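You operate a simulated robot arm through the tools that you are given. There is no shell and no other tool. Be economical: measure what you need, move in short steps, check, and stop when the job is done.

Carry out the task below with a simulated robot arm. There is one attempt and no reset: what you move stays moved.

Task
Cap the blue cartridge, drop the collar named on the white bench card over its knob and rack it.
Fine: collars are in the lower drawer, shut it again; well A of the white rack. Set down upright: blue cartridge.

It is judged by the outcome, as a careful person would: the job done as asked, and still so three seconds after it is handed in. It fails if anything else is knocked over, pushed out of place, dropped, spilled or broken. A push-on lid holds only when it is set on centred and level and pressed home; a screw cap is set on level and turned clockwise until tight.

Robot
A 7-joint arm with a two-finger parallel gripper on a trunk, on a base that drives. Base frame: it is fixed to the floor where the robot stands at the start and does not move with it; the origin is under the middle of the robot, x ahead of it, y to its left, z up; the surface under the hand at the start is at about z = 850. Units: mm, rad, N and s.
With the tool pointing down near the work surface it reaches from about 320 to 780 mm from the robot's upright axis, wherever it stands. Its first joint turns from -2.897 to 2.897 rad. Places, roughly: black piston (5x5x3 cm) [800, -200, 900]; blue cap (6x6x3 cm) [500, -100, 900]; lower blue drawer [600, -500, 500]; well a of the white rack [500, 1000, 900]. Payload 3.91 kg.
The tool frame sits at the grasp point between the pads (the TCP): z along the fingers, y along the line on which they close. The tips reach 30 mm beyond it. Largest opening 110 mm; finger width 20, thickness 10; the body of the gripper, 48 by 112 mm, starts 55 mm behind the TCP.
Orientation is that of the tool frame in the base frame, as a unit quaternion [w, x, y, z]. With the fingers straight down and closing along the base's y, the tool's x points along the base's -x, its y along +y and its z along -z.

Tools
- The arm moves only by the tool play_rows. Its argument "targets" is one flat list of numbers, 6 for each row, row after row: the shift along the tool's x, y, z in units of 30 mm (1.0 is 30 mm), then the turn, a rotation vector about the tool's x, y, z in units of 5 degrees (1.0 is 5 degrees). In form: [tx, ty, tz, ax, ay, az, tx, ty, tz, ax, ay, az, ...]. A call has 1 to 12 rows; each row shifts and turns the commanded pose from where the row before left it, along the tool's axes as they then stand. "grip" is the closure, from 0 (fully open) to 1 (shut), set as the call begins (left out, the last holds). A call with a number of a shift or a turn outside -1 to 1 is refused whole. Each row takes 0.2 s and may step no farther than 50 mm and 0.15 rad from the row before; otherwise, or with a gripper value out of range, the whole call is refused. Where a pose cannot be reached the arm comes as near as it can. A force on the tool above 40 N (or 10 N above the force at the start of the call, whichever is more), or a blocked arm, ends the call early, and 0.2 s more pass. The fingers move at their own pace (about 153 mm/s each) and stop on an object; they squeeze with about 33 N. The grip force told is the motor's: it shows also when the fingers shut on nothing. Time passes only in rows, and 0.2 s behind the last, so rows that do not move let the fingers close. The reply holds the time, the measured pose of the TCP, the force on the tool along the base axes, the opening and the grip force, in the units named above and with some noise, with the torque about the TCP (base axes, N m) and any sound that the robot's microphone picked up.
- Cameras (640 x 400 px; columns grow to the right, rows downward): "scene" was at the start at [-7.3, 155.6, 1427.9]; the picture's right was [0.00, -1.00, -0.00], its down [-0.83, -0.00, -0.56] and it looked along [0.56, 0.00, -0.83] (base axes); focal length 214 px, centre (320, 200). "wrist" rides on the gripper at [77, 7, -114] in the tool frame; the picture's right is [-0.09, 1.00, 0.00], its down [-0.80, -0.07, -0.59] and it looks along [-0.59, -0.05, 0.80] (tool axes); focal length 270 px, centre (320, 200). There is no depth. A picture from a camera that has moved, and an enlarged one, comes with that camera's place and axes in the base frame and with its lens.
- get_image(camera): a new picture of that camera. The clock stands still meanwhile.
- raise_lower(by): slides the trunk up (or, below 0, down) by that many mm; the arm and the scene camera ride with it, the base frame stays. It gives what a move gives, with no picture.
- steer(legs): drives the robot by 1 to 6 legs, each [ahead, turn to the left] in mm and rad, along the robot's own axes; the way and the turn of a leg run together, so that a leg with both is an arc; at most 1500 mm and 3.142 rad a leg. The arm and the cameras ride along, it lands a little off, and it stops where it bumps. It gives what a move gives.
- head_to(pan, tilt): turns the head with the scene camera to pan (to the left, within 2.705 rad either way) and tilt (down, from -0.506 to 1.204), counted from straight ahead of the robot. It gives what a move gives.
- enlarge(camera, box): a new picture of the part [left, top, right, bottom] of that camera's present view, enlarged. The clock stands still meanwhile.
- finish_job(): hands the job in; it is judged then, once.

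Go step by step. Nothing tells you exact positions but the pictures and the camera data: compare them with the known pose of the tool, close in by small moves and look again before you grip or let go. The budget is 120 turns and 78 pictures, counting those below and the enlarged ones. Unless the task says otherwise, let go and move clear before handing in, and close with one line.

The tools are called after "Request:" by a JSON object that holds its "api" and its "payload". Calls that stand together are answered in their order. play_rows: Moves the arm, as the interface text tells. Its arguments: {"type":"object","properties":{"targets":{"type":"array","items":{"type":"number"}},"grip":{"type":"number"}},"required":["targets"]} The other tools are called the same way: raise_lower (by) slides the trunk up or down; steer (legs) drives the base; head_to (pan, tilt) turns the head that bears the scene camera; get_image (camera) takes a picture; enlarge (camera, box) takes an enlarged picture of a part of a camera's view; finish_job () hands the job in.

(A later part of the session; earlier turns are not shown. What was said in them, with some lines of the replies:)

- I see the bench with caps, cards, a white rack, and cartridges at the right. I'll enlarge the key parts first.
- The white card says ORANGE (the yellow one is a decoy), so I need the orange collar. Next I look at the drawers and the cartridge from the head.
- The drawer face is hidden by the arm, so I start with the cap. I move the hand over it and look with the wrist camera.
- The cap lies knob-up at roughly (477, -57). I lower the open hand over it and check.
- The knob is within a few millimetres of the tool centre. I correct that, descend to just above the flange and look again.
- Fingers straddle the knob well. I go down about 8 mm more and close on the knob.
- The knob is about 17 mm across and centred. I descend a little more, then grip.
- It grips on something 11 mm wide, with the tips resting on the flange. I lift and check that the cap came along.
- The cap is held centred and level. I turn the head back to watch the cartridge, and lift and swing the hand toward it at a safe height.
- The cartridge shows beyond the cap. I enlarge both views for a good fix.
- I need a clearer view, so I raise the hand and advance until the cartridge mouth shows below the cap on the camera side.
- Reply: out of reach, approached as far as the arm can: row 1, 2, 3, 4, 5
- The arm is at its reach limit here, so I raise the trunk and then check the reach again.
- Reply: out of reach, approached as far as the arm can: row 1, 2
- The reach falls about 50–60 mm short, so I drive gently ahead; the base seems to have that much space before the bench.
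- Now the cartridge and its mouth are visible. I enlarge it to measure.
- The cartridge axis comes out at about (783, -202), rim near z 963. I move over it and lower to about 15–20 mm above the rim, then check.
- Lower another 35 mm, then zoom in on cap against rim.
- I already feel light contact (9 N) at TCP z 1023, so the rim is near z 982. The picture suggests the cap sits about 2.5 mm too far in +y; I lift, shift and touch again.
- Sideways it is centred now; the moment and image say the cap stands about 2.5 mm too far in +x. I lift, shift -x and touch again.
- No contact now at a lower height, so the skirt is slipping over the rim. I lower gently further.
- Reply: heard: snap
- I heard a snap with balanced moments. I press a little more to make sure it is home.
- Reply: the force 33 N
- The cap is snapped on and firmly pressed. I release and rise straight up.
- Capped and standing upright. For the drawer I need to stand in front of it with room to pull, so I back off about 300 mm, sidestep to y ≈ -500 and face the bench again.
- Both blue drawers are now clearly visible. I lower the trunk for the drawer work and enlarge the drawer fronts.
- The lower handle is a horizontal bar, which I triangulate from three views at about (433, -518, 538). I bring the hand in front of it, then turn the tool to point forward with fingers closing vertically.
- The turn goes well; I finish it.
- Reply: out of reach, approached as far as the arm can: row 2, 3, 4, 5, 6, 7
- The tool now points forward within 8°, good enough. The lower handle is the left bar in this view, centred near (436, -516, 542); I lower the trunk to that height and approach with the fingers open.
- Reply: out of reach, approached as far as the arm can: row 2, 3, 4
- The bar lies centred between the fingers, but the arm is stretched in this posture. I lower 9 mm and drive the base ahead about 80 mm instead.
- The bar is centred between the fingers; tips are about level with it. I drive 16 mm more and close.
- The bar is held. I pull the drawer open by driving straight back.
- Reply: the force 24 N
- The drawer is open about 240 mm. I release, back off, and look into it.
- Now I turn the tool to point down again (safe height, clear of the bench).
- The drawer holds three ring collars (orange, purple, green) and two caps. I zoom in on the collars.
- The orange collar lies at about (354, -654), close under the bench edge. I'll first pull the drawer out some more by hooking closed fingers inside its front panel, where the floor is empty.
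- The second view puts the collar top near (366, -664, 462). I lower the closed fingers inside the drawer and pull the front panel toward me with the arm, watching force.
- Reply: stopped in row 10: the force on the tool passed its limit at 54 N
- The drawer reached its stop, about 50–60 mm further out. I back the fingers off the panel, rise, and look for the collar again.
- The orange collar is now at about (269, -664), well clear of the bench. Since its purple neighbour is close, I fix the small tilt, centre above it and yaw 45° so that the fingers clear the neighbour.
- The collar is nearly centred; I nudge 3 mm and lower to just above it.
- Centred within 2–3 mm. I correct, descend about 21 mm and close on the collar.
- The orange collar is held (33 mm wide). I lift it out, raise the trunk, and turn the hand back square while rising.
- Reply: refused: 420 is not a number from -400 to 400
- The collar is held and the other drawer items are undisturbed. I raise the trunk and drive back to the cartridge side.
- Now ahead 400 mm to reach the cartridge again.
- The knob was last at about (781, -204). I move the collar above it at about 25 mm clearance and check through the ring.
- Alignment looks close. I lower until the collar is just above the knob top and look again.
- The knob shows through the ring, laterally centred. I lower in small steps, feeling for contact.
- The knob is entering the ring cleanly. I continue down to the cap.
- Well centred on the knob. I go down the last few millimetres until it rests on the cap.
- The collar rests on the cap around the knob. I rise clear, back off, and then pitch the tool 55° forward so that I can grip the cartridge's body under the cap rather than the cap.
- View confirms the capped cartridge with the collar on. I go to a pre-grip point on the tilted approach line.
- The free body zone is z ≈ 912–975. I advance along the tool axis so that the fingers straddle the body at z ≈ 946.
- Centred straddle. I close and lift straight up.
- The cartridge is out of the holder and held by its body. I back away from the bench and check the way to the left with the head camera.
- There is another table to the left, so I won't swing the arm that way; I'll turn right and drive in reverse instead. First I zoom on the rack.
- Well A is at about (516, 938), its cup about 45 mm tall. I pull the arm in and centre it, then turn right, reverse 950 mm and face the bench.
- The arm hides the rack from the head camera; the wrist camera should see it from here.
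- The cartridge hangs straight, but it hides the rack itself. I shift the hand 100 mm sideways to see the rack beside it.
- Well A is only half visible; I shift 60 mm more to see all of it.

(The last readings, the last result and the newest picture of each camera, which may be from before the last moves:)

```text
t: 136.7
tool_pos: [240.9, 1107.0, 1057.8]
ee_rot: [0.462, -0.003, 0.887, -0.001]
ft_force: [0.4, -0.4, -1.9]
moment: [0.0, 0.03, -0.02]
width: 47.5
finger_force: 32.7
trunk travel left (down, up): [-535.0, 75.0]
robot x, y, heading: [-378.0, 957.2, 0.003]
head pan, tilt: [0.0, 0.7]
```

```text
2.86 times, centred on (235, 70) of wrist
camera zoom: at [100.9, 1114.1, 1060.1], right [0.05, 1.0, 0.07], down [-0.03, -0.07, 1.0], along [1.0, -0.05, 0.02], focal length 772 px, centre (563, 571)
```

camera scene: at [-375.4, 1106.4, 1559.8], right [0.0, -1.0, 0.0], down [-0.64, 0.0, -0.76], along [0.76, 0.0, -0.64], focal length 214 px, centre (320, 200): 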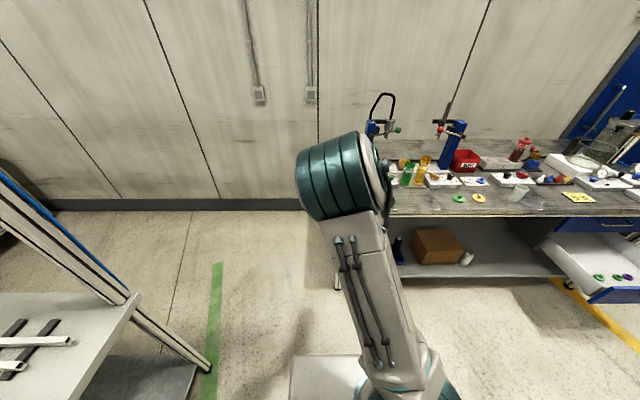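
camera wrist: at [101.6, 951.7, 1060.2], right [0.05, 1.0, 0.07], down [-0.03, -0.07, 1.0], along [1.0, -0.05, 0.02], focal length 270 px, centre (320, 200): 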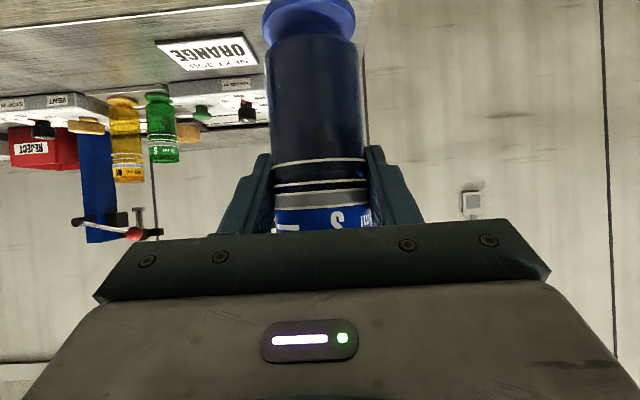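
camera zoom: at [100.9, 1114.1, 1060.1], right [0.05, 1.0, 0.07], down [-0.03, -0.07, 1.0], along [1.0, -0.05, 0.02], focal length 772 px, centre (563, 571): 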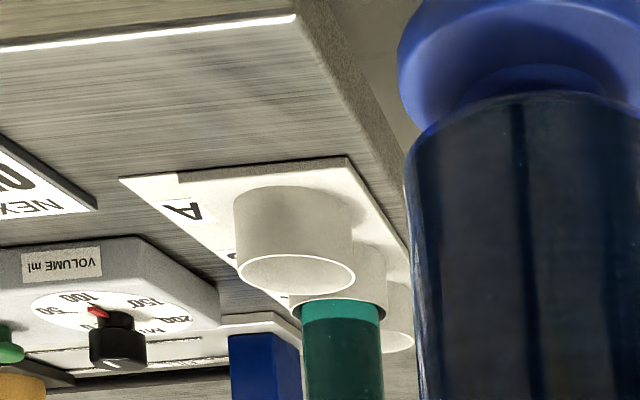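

Two views agree on well A at about (531, 955), rim z ≈ 894; cup is about 60+ mm wide. I bring the hand back in line and drive ahead until the cartridge is above it.

Request:
{"api": "play_rows", "payload": {"targets": [0, -0.9, 0, 0, 0, 0, 0, -0.9, 0, 0, 0, 0, 0, -0.9, 0, 0, 0, 0, 0, -0.9, 0, 0, 0, 0, 0, -0.9, 0, 0, 0, 0, 0, -0.57, 0, 0, 0, 0, 0, 0, 0, 0, 0, 0]}}

Request:
{"api": "steer", "payload": {"legs": [[288, 0]]}}

Request:
{"api": "get_image", "payload": {"camera": "scene"}}

```text
t: 138.3
tool_pos: [242.0, 954.6, 1058.1]
ee_rot: [0.462, -0.004, 0.887, 0.0]
ft_force: [0.4, 0.6, -0.8]
moment: [0.02, 0.02, 0.02]
width: 47.7
finger_force: 33.4
trunk travel left (down, up): [-535.0, 75.0]
robot x, y, heading: [-380.1, 956.8, 0.001]
head pan, tilt: [0.0, 0.7]
```

```text
t: 140.3
tool_pos: [530.9, 954.7, 1057.0]
ee_rot: [0.462, -0.004, 0.887, 0.0]
ft_force: [-0.2, 0.6, -2.0]
moment: [0.03, 0.05, 0.01]
width: 47.5
finger_force: 32.9
trunk travel left (down, up): [-535.0, 75.0]
robot x, y, heading: [-91.4, 953.1, 0.002]
head pan, tilt: [0.0, 0.7]
```

```text
14 pictures are left
camera scene: at [-85.9, 1107.2, 1559.7], right [0.0, -1.0, 0.0], down [-0.64, 0.0, -0.76], along [0.76, 0.0, -0.64], focal length 214 px, centre (320, 200)
```

scene: 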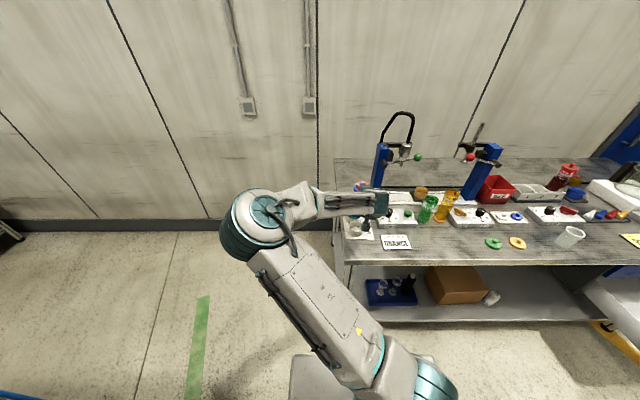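

The rack is partly visible now. I zoom to check the alignment of the cartridge over well A.

Request:
{"api": "enlarge", "payload": {"camera": "scene", "box": [320, 165, 420, 250]}}

```text
4.71 times, centred on (370, 208) of scene
camera zoom: at [-85.9, 1107.2, 1559.7], right [0.0, -1.0, 0.0], down [-0.64, 0.0, -0.76], along [0.76, 0.0, -0.64], focal length 1009 px, centre (85, 165)
```

zoom: 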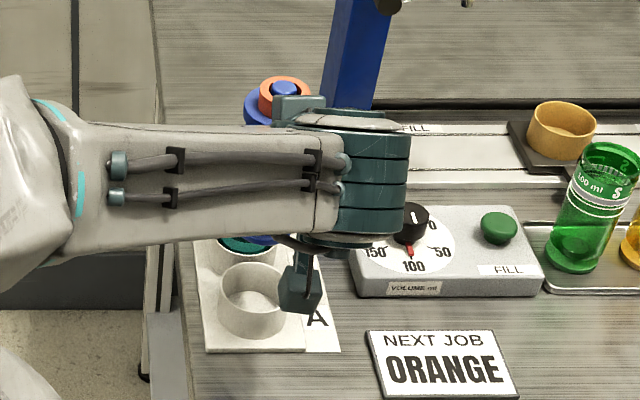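

In the same view, knob and well A both come out at about (535, 956), so they are aligned. I lower in stages.

Request:
{"api": "play_rows", "payload": {"targets": [0.628, 0, 0.44, 0, 0, 0, 0.628, 0, 0.44, 0, 0, 0, 0.628, 0, 0.44, 0, 0, 0, 0, 0, 0, 0, 0, 0]}}

Request:
{"api": "enlarge", "payload": {"camera": "scene", "box": [320, 165, 420, 250]}}

```text
t: 141.3
tool_pos: [530.9, 955.7, 988.7]
ee_rot: [0.462, -0.003, 0.887, -0.001]
ft_force: [-0.3, -0.2, -1.6]
moment: [0.01, -0.01, 0.0]
width: 47.8
finger_force: 33.0
trunk travel left (down, up): [-535.0, 75.0]
robot x, y, heading: [-90.1, 955.5, -0.0]
head pan, tilt: [0.0, 0.7]
```

```text
4.71 times, centred on (370, 208) of scene
camera zoom: at [-86.3, 1107.2, 1559.8], right [0.0, -1.0, 0.0], down [-0.64, 0.0, -0.76], along [0.76, 0.0, -0.64], focal length 1009 px, centre (85, 165)
```

zoom: 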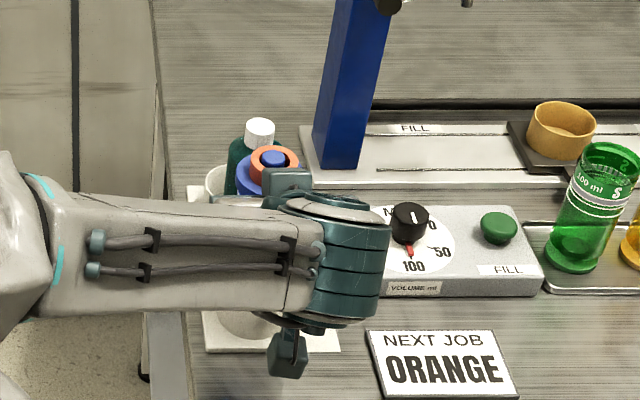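

No contact yet. I go on in smaller steps through the rim.

Request:
{"api": "play_rows", "payload": {"targets": [0.164, 0, 0.115, 0, 0, 0, 0.164, 0, 0.115, 0, 0, 0, 0.164, 0, 0.115, 0, 0, 0, 0.164, 0, 0.115, 0, 0, 0, 0, 0, 0, 0, 0, 0]}}

```text
t: 142.5
tool_pos: [530.9, 955.4, 964.2]
ee_rot: [0.462, -0.004, 0.887, 0.0]
ft_force: [0.2, -0.5, -1.5]
moment: [-0.03, -0.01, -0.04]
width: 47.5
finger_force: 33.4
trunk travel left (down, up): [-535.0, 75.0]
robot x, y, heading: [-95.1, 952.8, 0.003]
head pan, tilt: [0.0, 0.7]
```

The foot is inside the cup with no side force. I lower on until it touches the bottom.

Request:
{"api": "play_rows", "payload": {"targets": [0.11, 0, 0.077, 0, 0, 0, 0.11, 0, 0.077, 0, 0, 0, 0.11, 0, 0.077, 0, 0, 0, 0, 0, 0, 0, 0, 0]}}

```text
t: 143.5
tool_pos: [530.6, 956.3, 952.2]
ee_rot: [0.461, -0.003, 0.887, -0.001]
ft_force: [0.4, 0.4, -2.5]
moment: [-0.01, 0.0, -0.01]
width: 47.7
finger_force: 32.7
trunk travel left (down, up): [-535.0, 75.0]
robot x, y, heading: [-95.5, 955.1, 0.004]
head pan, tilt: [0.0, 0.7]
```

Request:
{"api": "play_rows", "payload": {"targets": [0.055, 0, 0.038, 0, 0, 0, 0.055, 0, 0.038, 0, 0, 0, 0.055, 0, 0.038, 0, 0, 0, 0, 0, 0, 0, 0, 0]}}

```text
t: 144.5
tool_pos: [531.5, 955.8, 947.8]
ee_rot: [0.462, -0.004, 0.887, 0.0]
ft_force: [0.5, 0.2, 3.4]
moment: [0.12, -0.12, -0.05]
width: 47.6
finger_force: 33.0
trunk travel left (down, up): [-535.0, 75.0]
robot x, y, heading: [-95.9, 957.7, 0.006]
head pan, tilt: [0.0, 0.7]
```

It touches bottom at the expected height (947). I release, then retreat along the tool axis.

Request:
{"api": "play_rows", "payload": {"targets": [0, 0, 0, 0, 0, 0, 0, 0, 0, 0, 0, 0, 0, 0, -0.4, 0, 0, 0, 0, 0, -0.8, 0, 0, 0, 0, 0, -0.8, 0, 0, 0, 0, 0, -0.8, 0, 0, 0, 0, 0, -0.8, 0, 0, 0, 0, 0, -0.8, 0, 0, 0], "grip": 0.25}}

Request:
{"api": "get_image", "payload": {"camera": "wrist"}}

```text
t: 146.3
tool_pos: [421.2, 954.6, 1022.7]
ee_rot: [0.462, -0.003, 0.887, 0.0]
ft_force: [1.0, 0.0, -0.1]
moment: [0.0, 0.03, -0.03]
width: 82.4
finger_force: 0.0
trunk travel left (down, up): [-535.0, 75.0]
robot x, y, heading: [-94.1, 957.7, 0.005]
head pan, tilt: [0.0, 0.7]
```

```text
11 pictures are left
camera wrist: at [281.4, 962.1, 1024.7], right [0.04, 1.0, 0.07], down [-0.03, -0.07, 1.0], along [1.0, -0.05, 0.02], focal length 270 px, centre (320, 200)
```

wrist: 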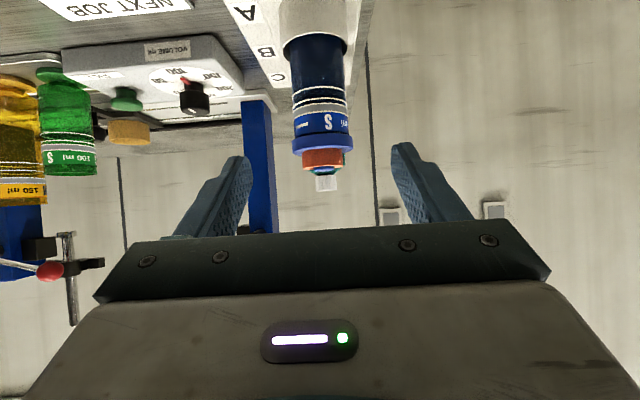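

The cartridge stands upright in well A with cap and collar on. Now I go back to shut the drawer.

Request:
{"api": "steer", "payload": {"legs": [[-400, 0], [0, -1.576], [1472, 0], [0, 1.571]]}}

Request:
{"api": "raise_lower", "payload": {"by": -400}}

Request:
{"api": "get_image", "payload": {"camera": "wrist"}}

```text
t: 163.3
tool_pos: [31.0, -522.7, 1022.0]
ee_rot: [0.462, -0.004, 0.887, 0.0]
ft_force: [-0.1, -1.3, -0.7]
moment: [0.0, 0.03, -0.01]
width: 82.4
finger_force: 0.1
trunk travel left (down, up): [-535.0, 75.0]
robot x, y, heading: [-482.5, -525.4, 0.001]
head pan, tilt: [0.0, 0.7]
```

```text
t: 167.2
tool_pos: [31.3, -523.1, 622.7]
ee_rot: [0.462, -0.004, 0.887, -0.001]
ft_force: [0.4, 0.2, 0.0]
moment: [0.01, -0.02, -0.06]
width: 82.6
finger_force: 0.0
trunk travel left (down, up): [-135.0, 475.0]
robot x, y, heading: [-484.7, -522.0, 0.004]
head pan, tilt: [0.0, 0.7]
```

```text
10 pictures are left
camera wrist: at [-108.8, -516.3, 624.6], right [0.04, 1.0, 0.07], down [-0.03, -0.07, 1.0], along [1.0, -0.05, 0.02], focal length 270 px, centre (320, 200)
```

wrist: 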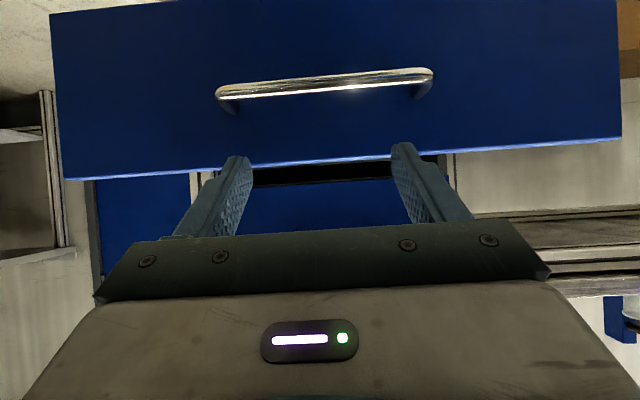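

The panel top is at z ≈ 596, handle near z 535–545. I make a fist, set the tips between them, and drive ahead to push the drawer shut.

Request:
{"api": "play_rows", "payload": {"targets": [0, 0, 0, 0, 0, 0, 0, 0, 0, 0, 0, 0], "grip": 1}}

Request:
{"api": "raise_lower", "payload": {"by": -40}}

Request:
{"api": "steer", "payload": {"legs": [[130, 0]]}}

Request:
{"api": "get_image", "payload": {"camera": "scene"}}

```text
t: 167.8
tool_pos: [31.2, -523.2, 622.7]
ee_rot: [0.462, -0.005, 0.887, 0.001]
ft_force: [0.9, -0.8, -0.8]
moment: [-0.01, -0.03, -0.03]
width: 0.0
finger_force: 32.8
trunk travel left (down, up): [-135.0, 475.0]
robot x, y, heading: [-482.8, -526.4, -0.0]
head pan, tilt: [0.0, 0.7]
```

```text
t: 168.6
tool_pos: [30.9, -523.5, 582.2]
ee_rot: [0.462, -0.004, 0.887, -0.001]
ft_force: [-0.2, -1.0, 0.6]
moment: [0.03, 0.05, -0.01]
width: 0.0
finger_force: 33.1
trunk travel left (down, up): [-95.0, 515.0]
robot x, y, heading: [-481.6, -519.1, 0.007]
head pan, tilt: [0.0, 0.7]
```

```text
t: 169.9
tool_pos: [162.6, -522.5, 580.3]
ee_rot: [0.462, -0.004, 0.887, 0.0]
ft_force: [0.5, 0.4, -0.4]
moment: [0.03, 0.04, -0.02]
width: 0.0
finger_force: 33.4
trunk travel left (down, up): [-95.0, 515.0]
robot x, y, heading: [-350.6, -524.6, 0.004]
head pan, tilt: [0.0, 0.7]
```

```text
9 pictures are left
camera scene: at [-346.6, -371.1, 1119.8], right [0.0, -1.0, 0.0], down [-0.64, 0.0, -0.76], along [0.76, 0.0, -0.64], focal length 214 px, centre (320, 200)
```

scene: 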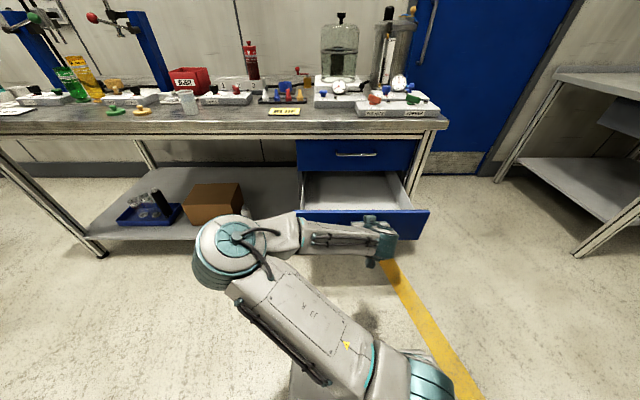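

No obstruction. I push on in two stages.

Request:
{"api": "steer", "payload": {"legs": [[150, 0]]}}

Request:
{"api": "get_image", "payload": {"camera": "scene"}}

```text
t: 171.2
tool_pos: [312.4, -519.4, 583.5]
ee_rot: [0.462, -0.005, 0.887, 0.001]
ft_force: [0.8, 0.4, -0.4]
moment: [0.0, -0.03, 0.02]
width: 0.0
finger_force: 33.0
trunk travel left (down, up): [-95.0, 515.0]
robot x, y, heading: [-201.0, -519.0, 0.003]
head pan, tilt: [0.0, 0.7]
```

```text
8 pictures are left
camera scene: at [-196.3, -370.4, 1119.8], right [0.01, -1.0, 0.0], down [-0.64, 0.0, -0.76], along [0.76, 0.0, -0.64], focal length 214 px, centre (320, 200)
```

scene: 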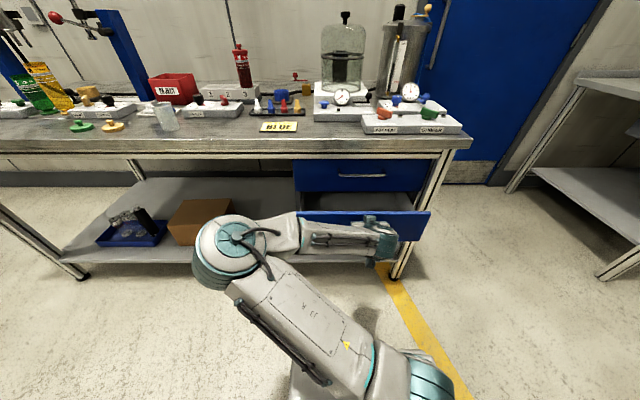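

The drawer is sliding in. Another 95 mm by driving, then the last bit with the arm.

Request:
{"api": "steer", "payload": {"legs": [[95, 0]]}}

Request:
{"api": "play_rows", "payload": {"targets": [-0.14, 0, 0.2, 0, 0, 0, -0.14, 0, 0.2, 0, 0, 0, -0.14, 0, 0.2, 0, 0, 0, -0.14, 0, 0.2, 0, 0, 0, -0.14, 0, 0.2, 0, 0, 0, -0.14, 0, 0.2, 0, 0, 0]}}

Request:
{"api": "get_image", "payload": {"camera": "scene"}}

```text
t: 172.4
tool_pos: [406.7, -520.9, 582.3]
ee_rot: [0.462, -0.006, 0.887, 0.001]
ft_force: [-0.6, 0.0, -0.4]
moment: [-0.02, 0.01, 0.01]
width: 0.0
finger_force: 33.0
trunk travel left (down, up): [-95.0, 515.0]
robot x, y, heading: [-106.7, -520.7, 0.002]
head pan, tilt: [0.0, 0.7]
```

```text
t: 173.7
tool_pos: [441.2, -520.8, 581.9]
ee_rot: [0.458, -0.004, 0.889, 0.0]
ft_force: [-14.4, 0.6, 6.1]
moment: [0.01, -0.06, 0.04]
width: 0.0
finger_force: 33.1
trunk travel left (down, up): [-95.0, 515.0]
robot x, y, heading: [-105.0, -521.6, 0.004]
head pan, tilt: [0.0, 0.7]
stopped in row 6: the force on the tool passed its limit at 52 N (the readings are from after the stop); the commanded pose is now the measured one
```

```text
7 pictures are left
camera scene: at [-103.2, -369.8, 1119.8], right [0.01, -1.0, 0.0], down [-0.64, 0.0, -0.77], along [0.77, 0.01, -0.64], focal length 214 px, centre (320, 200)
```

scene: 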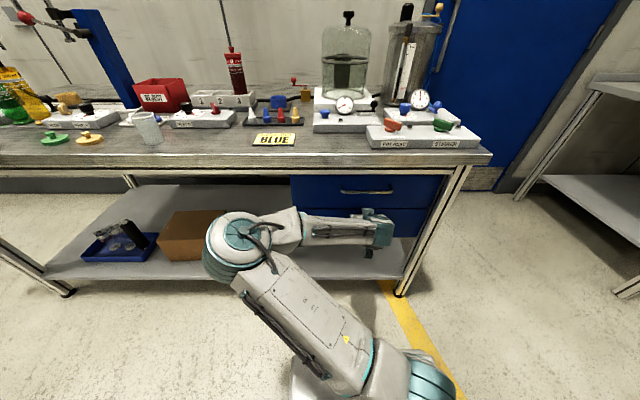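

The drawer hit its closed stop at 52 N. I back away and check that it is flush and that the cartridge still stands in its well.

Request:
{"api": "steer", "payload": {"legs": [[-350, 0]]}}

Request:
{"api": "raise_lower", "payload": {"by": 300}}

Request:
{"api": "head_to", "payload": {"pan": 0.0, "tilt": 0.55}}

Request:
{"api": "enlarge", "payload": {"camera": "scene", "box": [240, 100, 440, 260]}}

Request:
{"api": "head_to", "payload": {"pan": 0.85, "tilt": 0.45}}

Request:
{"api": "get_image", "payload": {"camera": "scene"}}

```text
t: 175.9
tool_pos: [91.1, -522.0, 580.3]
ee_rot: [0.459, -0.004, 0.889, 0.0]
ft_force: [0.4, -0.4, -0.1]
moment: [0.02, 0.0, 0.02]
width: 0.0
finger_force: 32.9
trunk travel left (down, up): [-95.0, 515.0]
robot x, y, heading: [-457.6, -523.4, 0.006]
head pan, tilt: [0.0, 0.7]
```

```text
t: 178.9
tool_pos: [92.2, -522.1, 880.0]
ee_rot: [0.458, -0.005, 0.889, 0.0]
ft_force: [-0.1, -0.5, 0.2]
moment: [-0.01, 0.01, 0.01]
width: 0.1
finger_force: 32.8
trunk travel left (down, up): [-395.0, 215.0]
robot x, y, heading: [-457.7, -522.8, 0.009]
head pan, tilt: [0.0, 0.7]
```

```text
t: 179.6
tool_pos: [92.4, -521.8, 880.9]
ee_rot: [0.459, -0.004, 0.888, -0.001]
ft_force: [0.9, -0.1, 0.4]
moment: [0.0, 0.02, 0.01]
width: 0.0
finger_force: 33.1
trunk travel left (down, up): [-395.0, 215.0]
robot x, y, heading: [-459.9, -523.7, 0.005]
head pan, tilt: [0.0, 0.55]
```

```text
2.50 times, centred on (340, 180) of scene
camera zoom: at [-447.1, -372.1, 1432.9], right [0.01, -1.0, 0.0], down [-0.52, 0.0, -0.85], along [0.85, 0.01, -0.52], focal length 536 px, centre (270, 250)
```

zoom: 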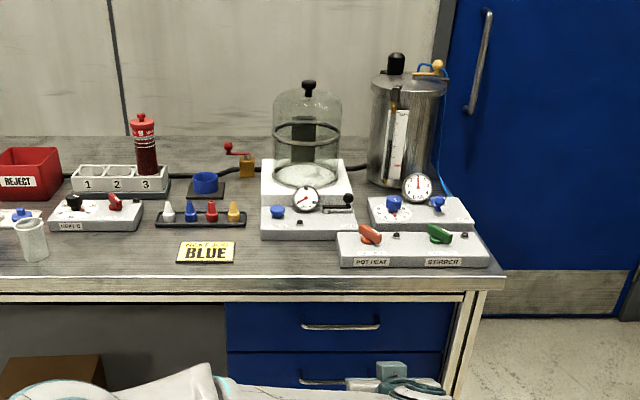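

```text
t: 180.8
tool_pos: [92.1, -521.7, 880.6]
ee_rot: [0.459, -0.005, 0.888, 0.0]
ft_force: [0.3, 1.1, 0.2]
moment: [0.02, 0.0, -0.01]
width: 0.0
finger_force: 32.8
trunk travel left (down, up): [-395.0, 215.0]
robot x, y, heading: [-458.4, -528.3, 0.006]
head pan, tilt: [0.85, 0.45]
```

```text
5 pictures are left
camera scene: at [-476.6, -303.3, 1441.9], right [0.76, -0.66, 0.0], down [-0.29, -0.33, -0.9], along [0.59, 0.68, -0.44], focal length 214 px, centre (320, 200)
```

scene: 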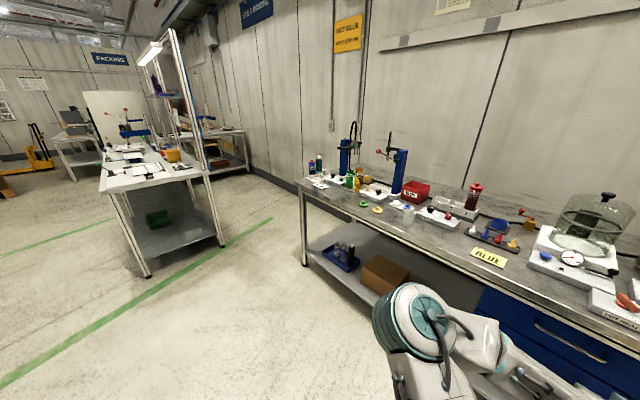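

The drawer front looks flush. A last zoom on the rack.

Request:
{"api": "enlarge", "payload": {"camera": "scene", "box": [290, 145, 370, 205]}}

Request:
{"api": "head_to", "payload": {"pan": -0.15, "tilt": 0.7}}

Request:
{"api": "enlarge", "payload": {"camera": "scene", "box": [240, 120, 420, 260]}}

```text
6.67 times, centred on (330, 175) of scene
camera zoom: at [-476.6, -303.3, 1441.9], right [0.76, -0.66, 0.0], down [-0.29, -0.33, -0.9], along [0.59, 0.68, -0.44], focal length 1430 px, centre (253, 367)
```

zoom: 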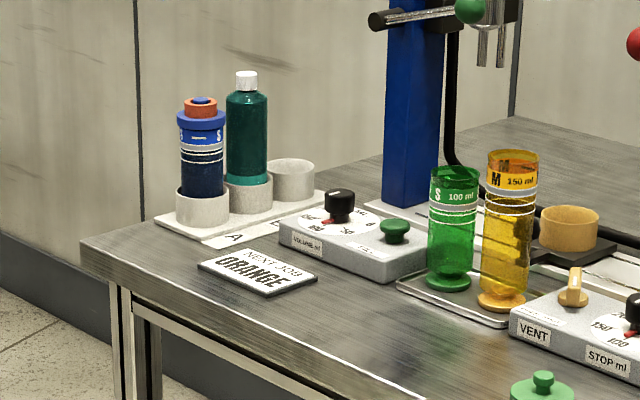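

```text
t: 182.1
tool_pos: [92.4, -522.1, 880.9]
ee_rot: [0.459, -0.004, 0.889, 0.0]
ft_force: [-0.4, 0.0, -0.1]
moment: [0.0, -0.01, 0.01]
width: 0.0
finger_force: 32.6
trunk travel left (down, up): [-395.0, 215.0]
robot x, y, heading: [-460.5, -520.8, 0.011]
head pan, tilt: [-0.15, 0.7]
```

```text
2.86 times, centred on (330, 190) of scene
camera zoom: at [-452.8, -384.8, 1419.8], right [-0.14, -0.99, 0.0], down [-0.64, 0.09, -0.77], along [0.76, -0.11, -0.64], focal length 613 px, centre (291, 229)
```

zoom: 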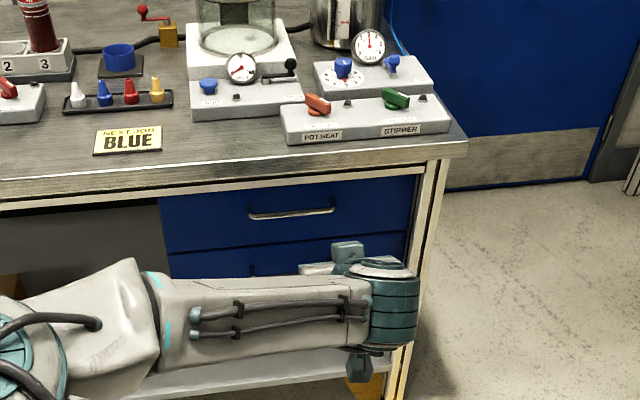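

The blue cartridge stands upright in well A with its cap and the orange collar, the lower drawer is flush with the upper one, and nothing else has moved. I hand the job in.

Request:
{"api": "finish_job", "payload": {}}

```text
The job is handed in.
```

The blue cartridge is capped, has the orange collar named on the white card over its knob, and stands upright in well A of the white rack. The lower drawer is shut again.
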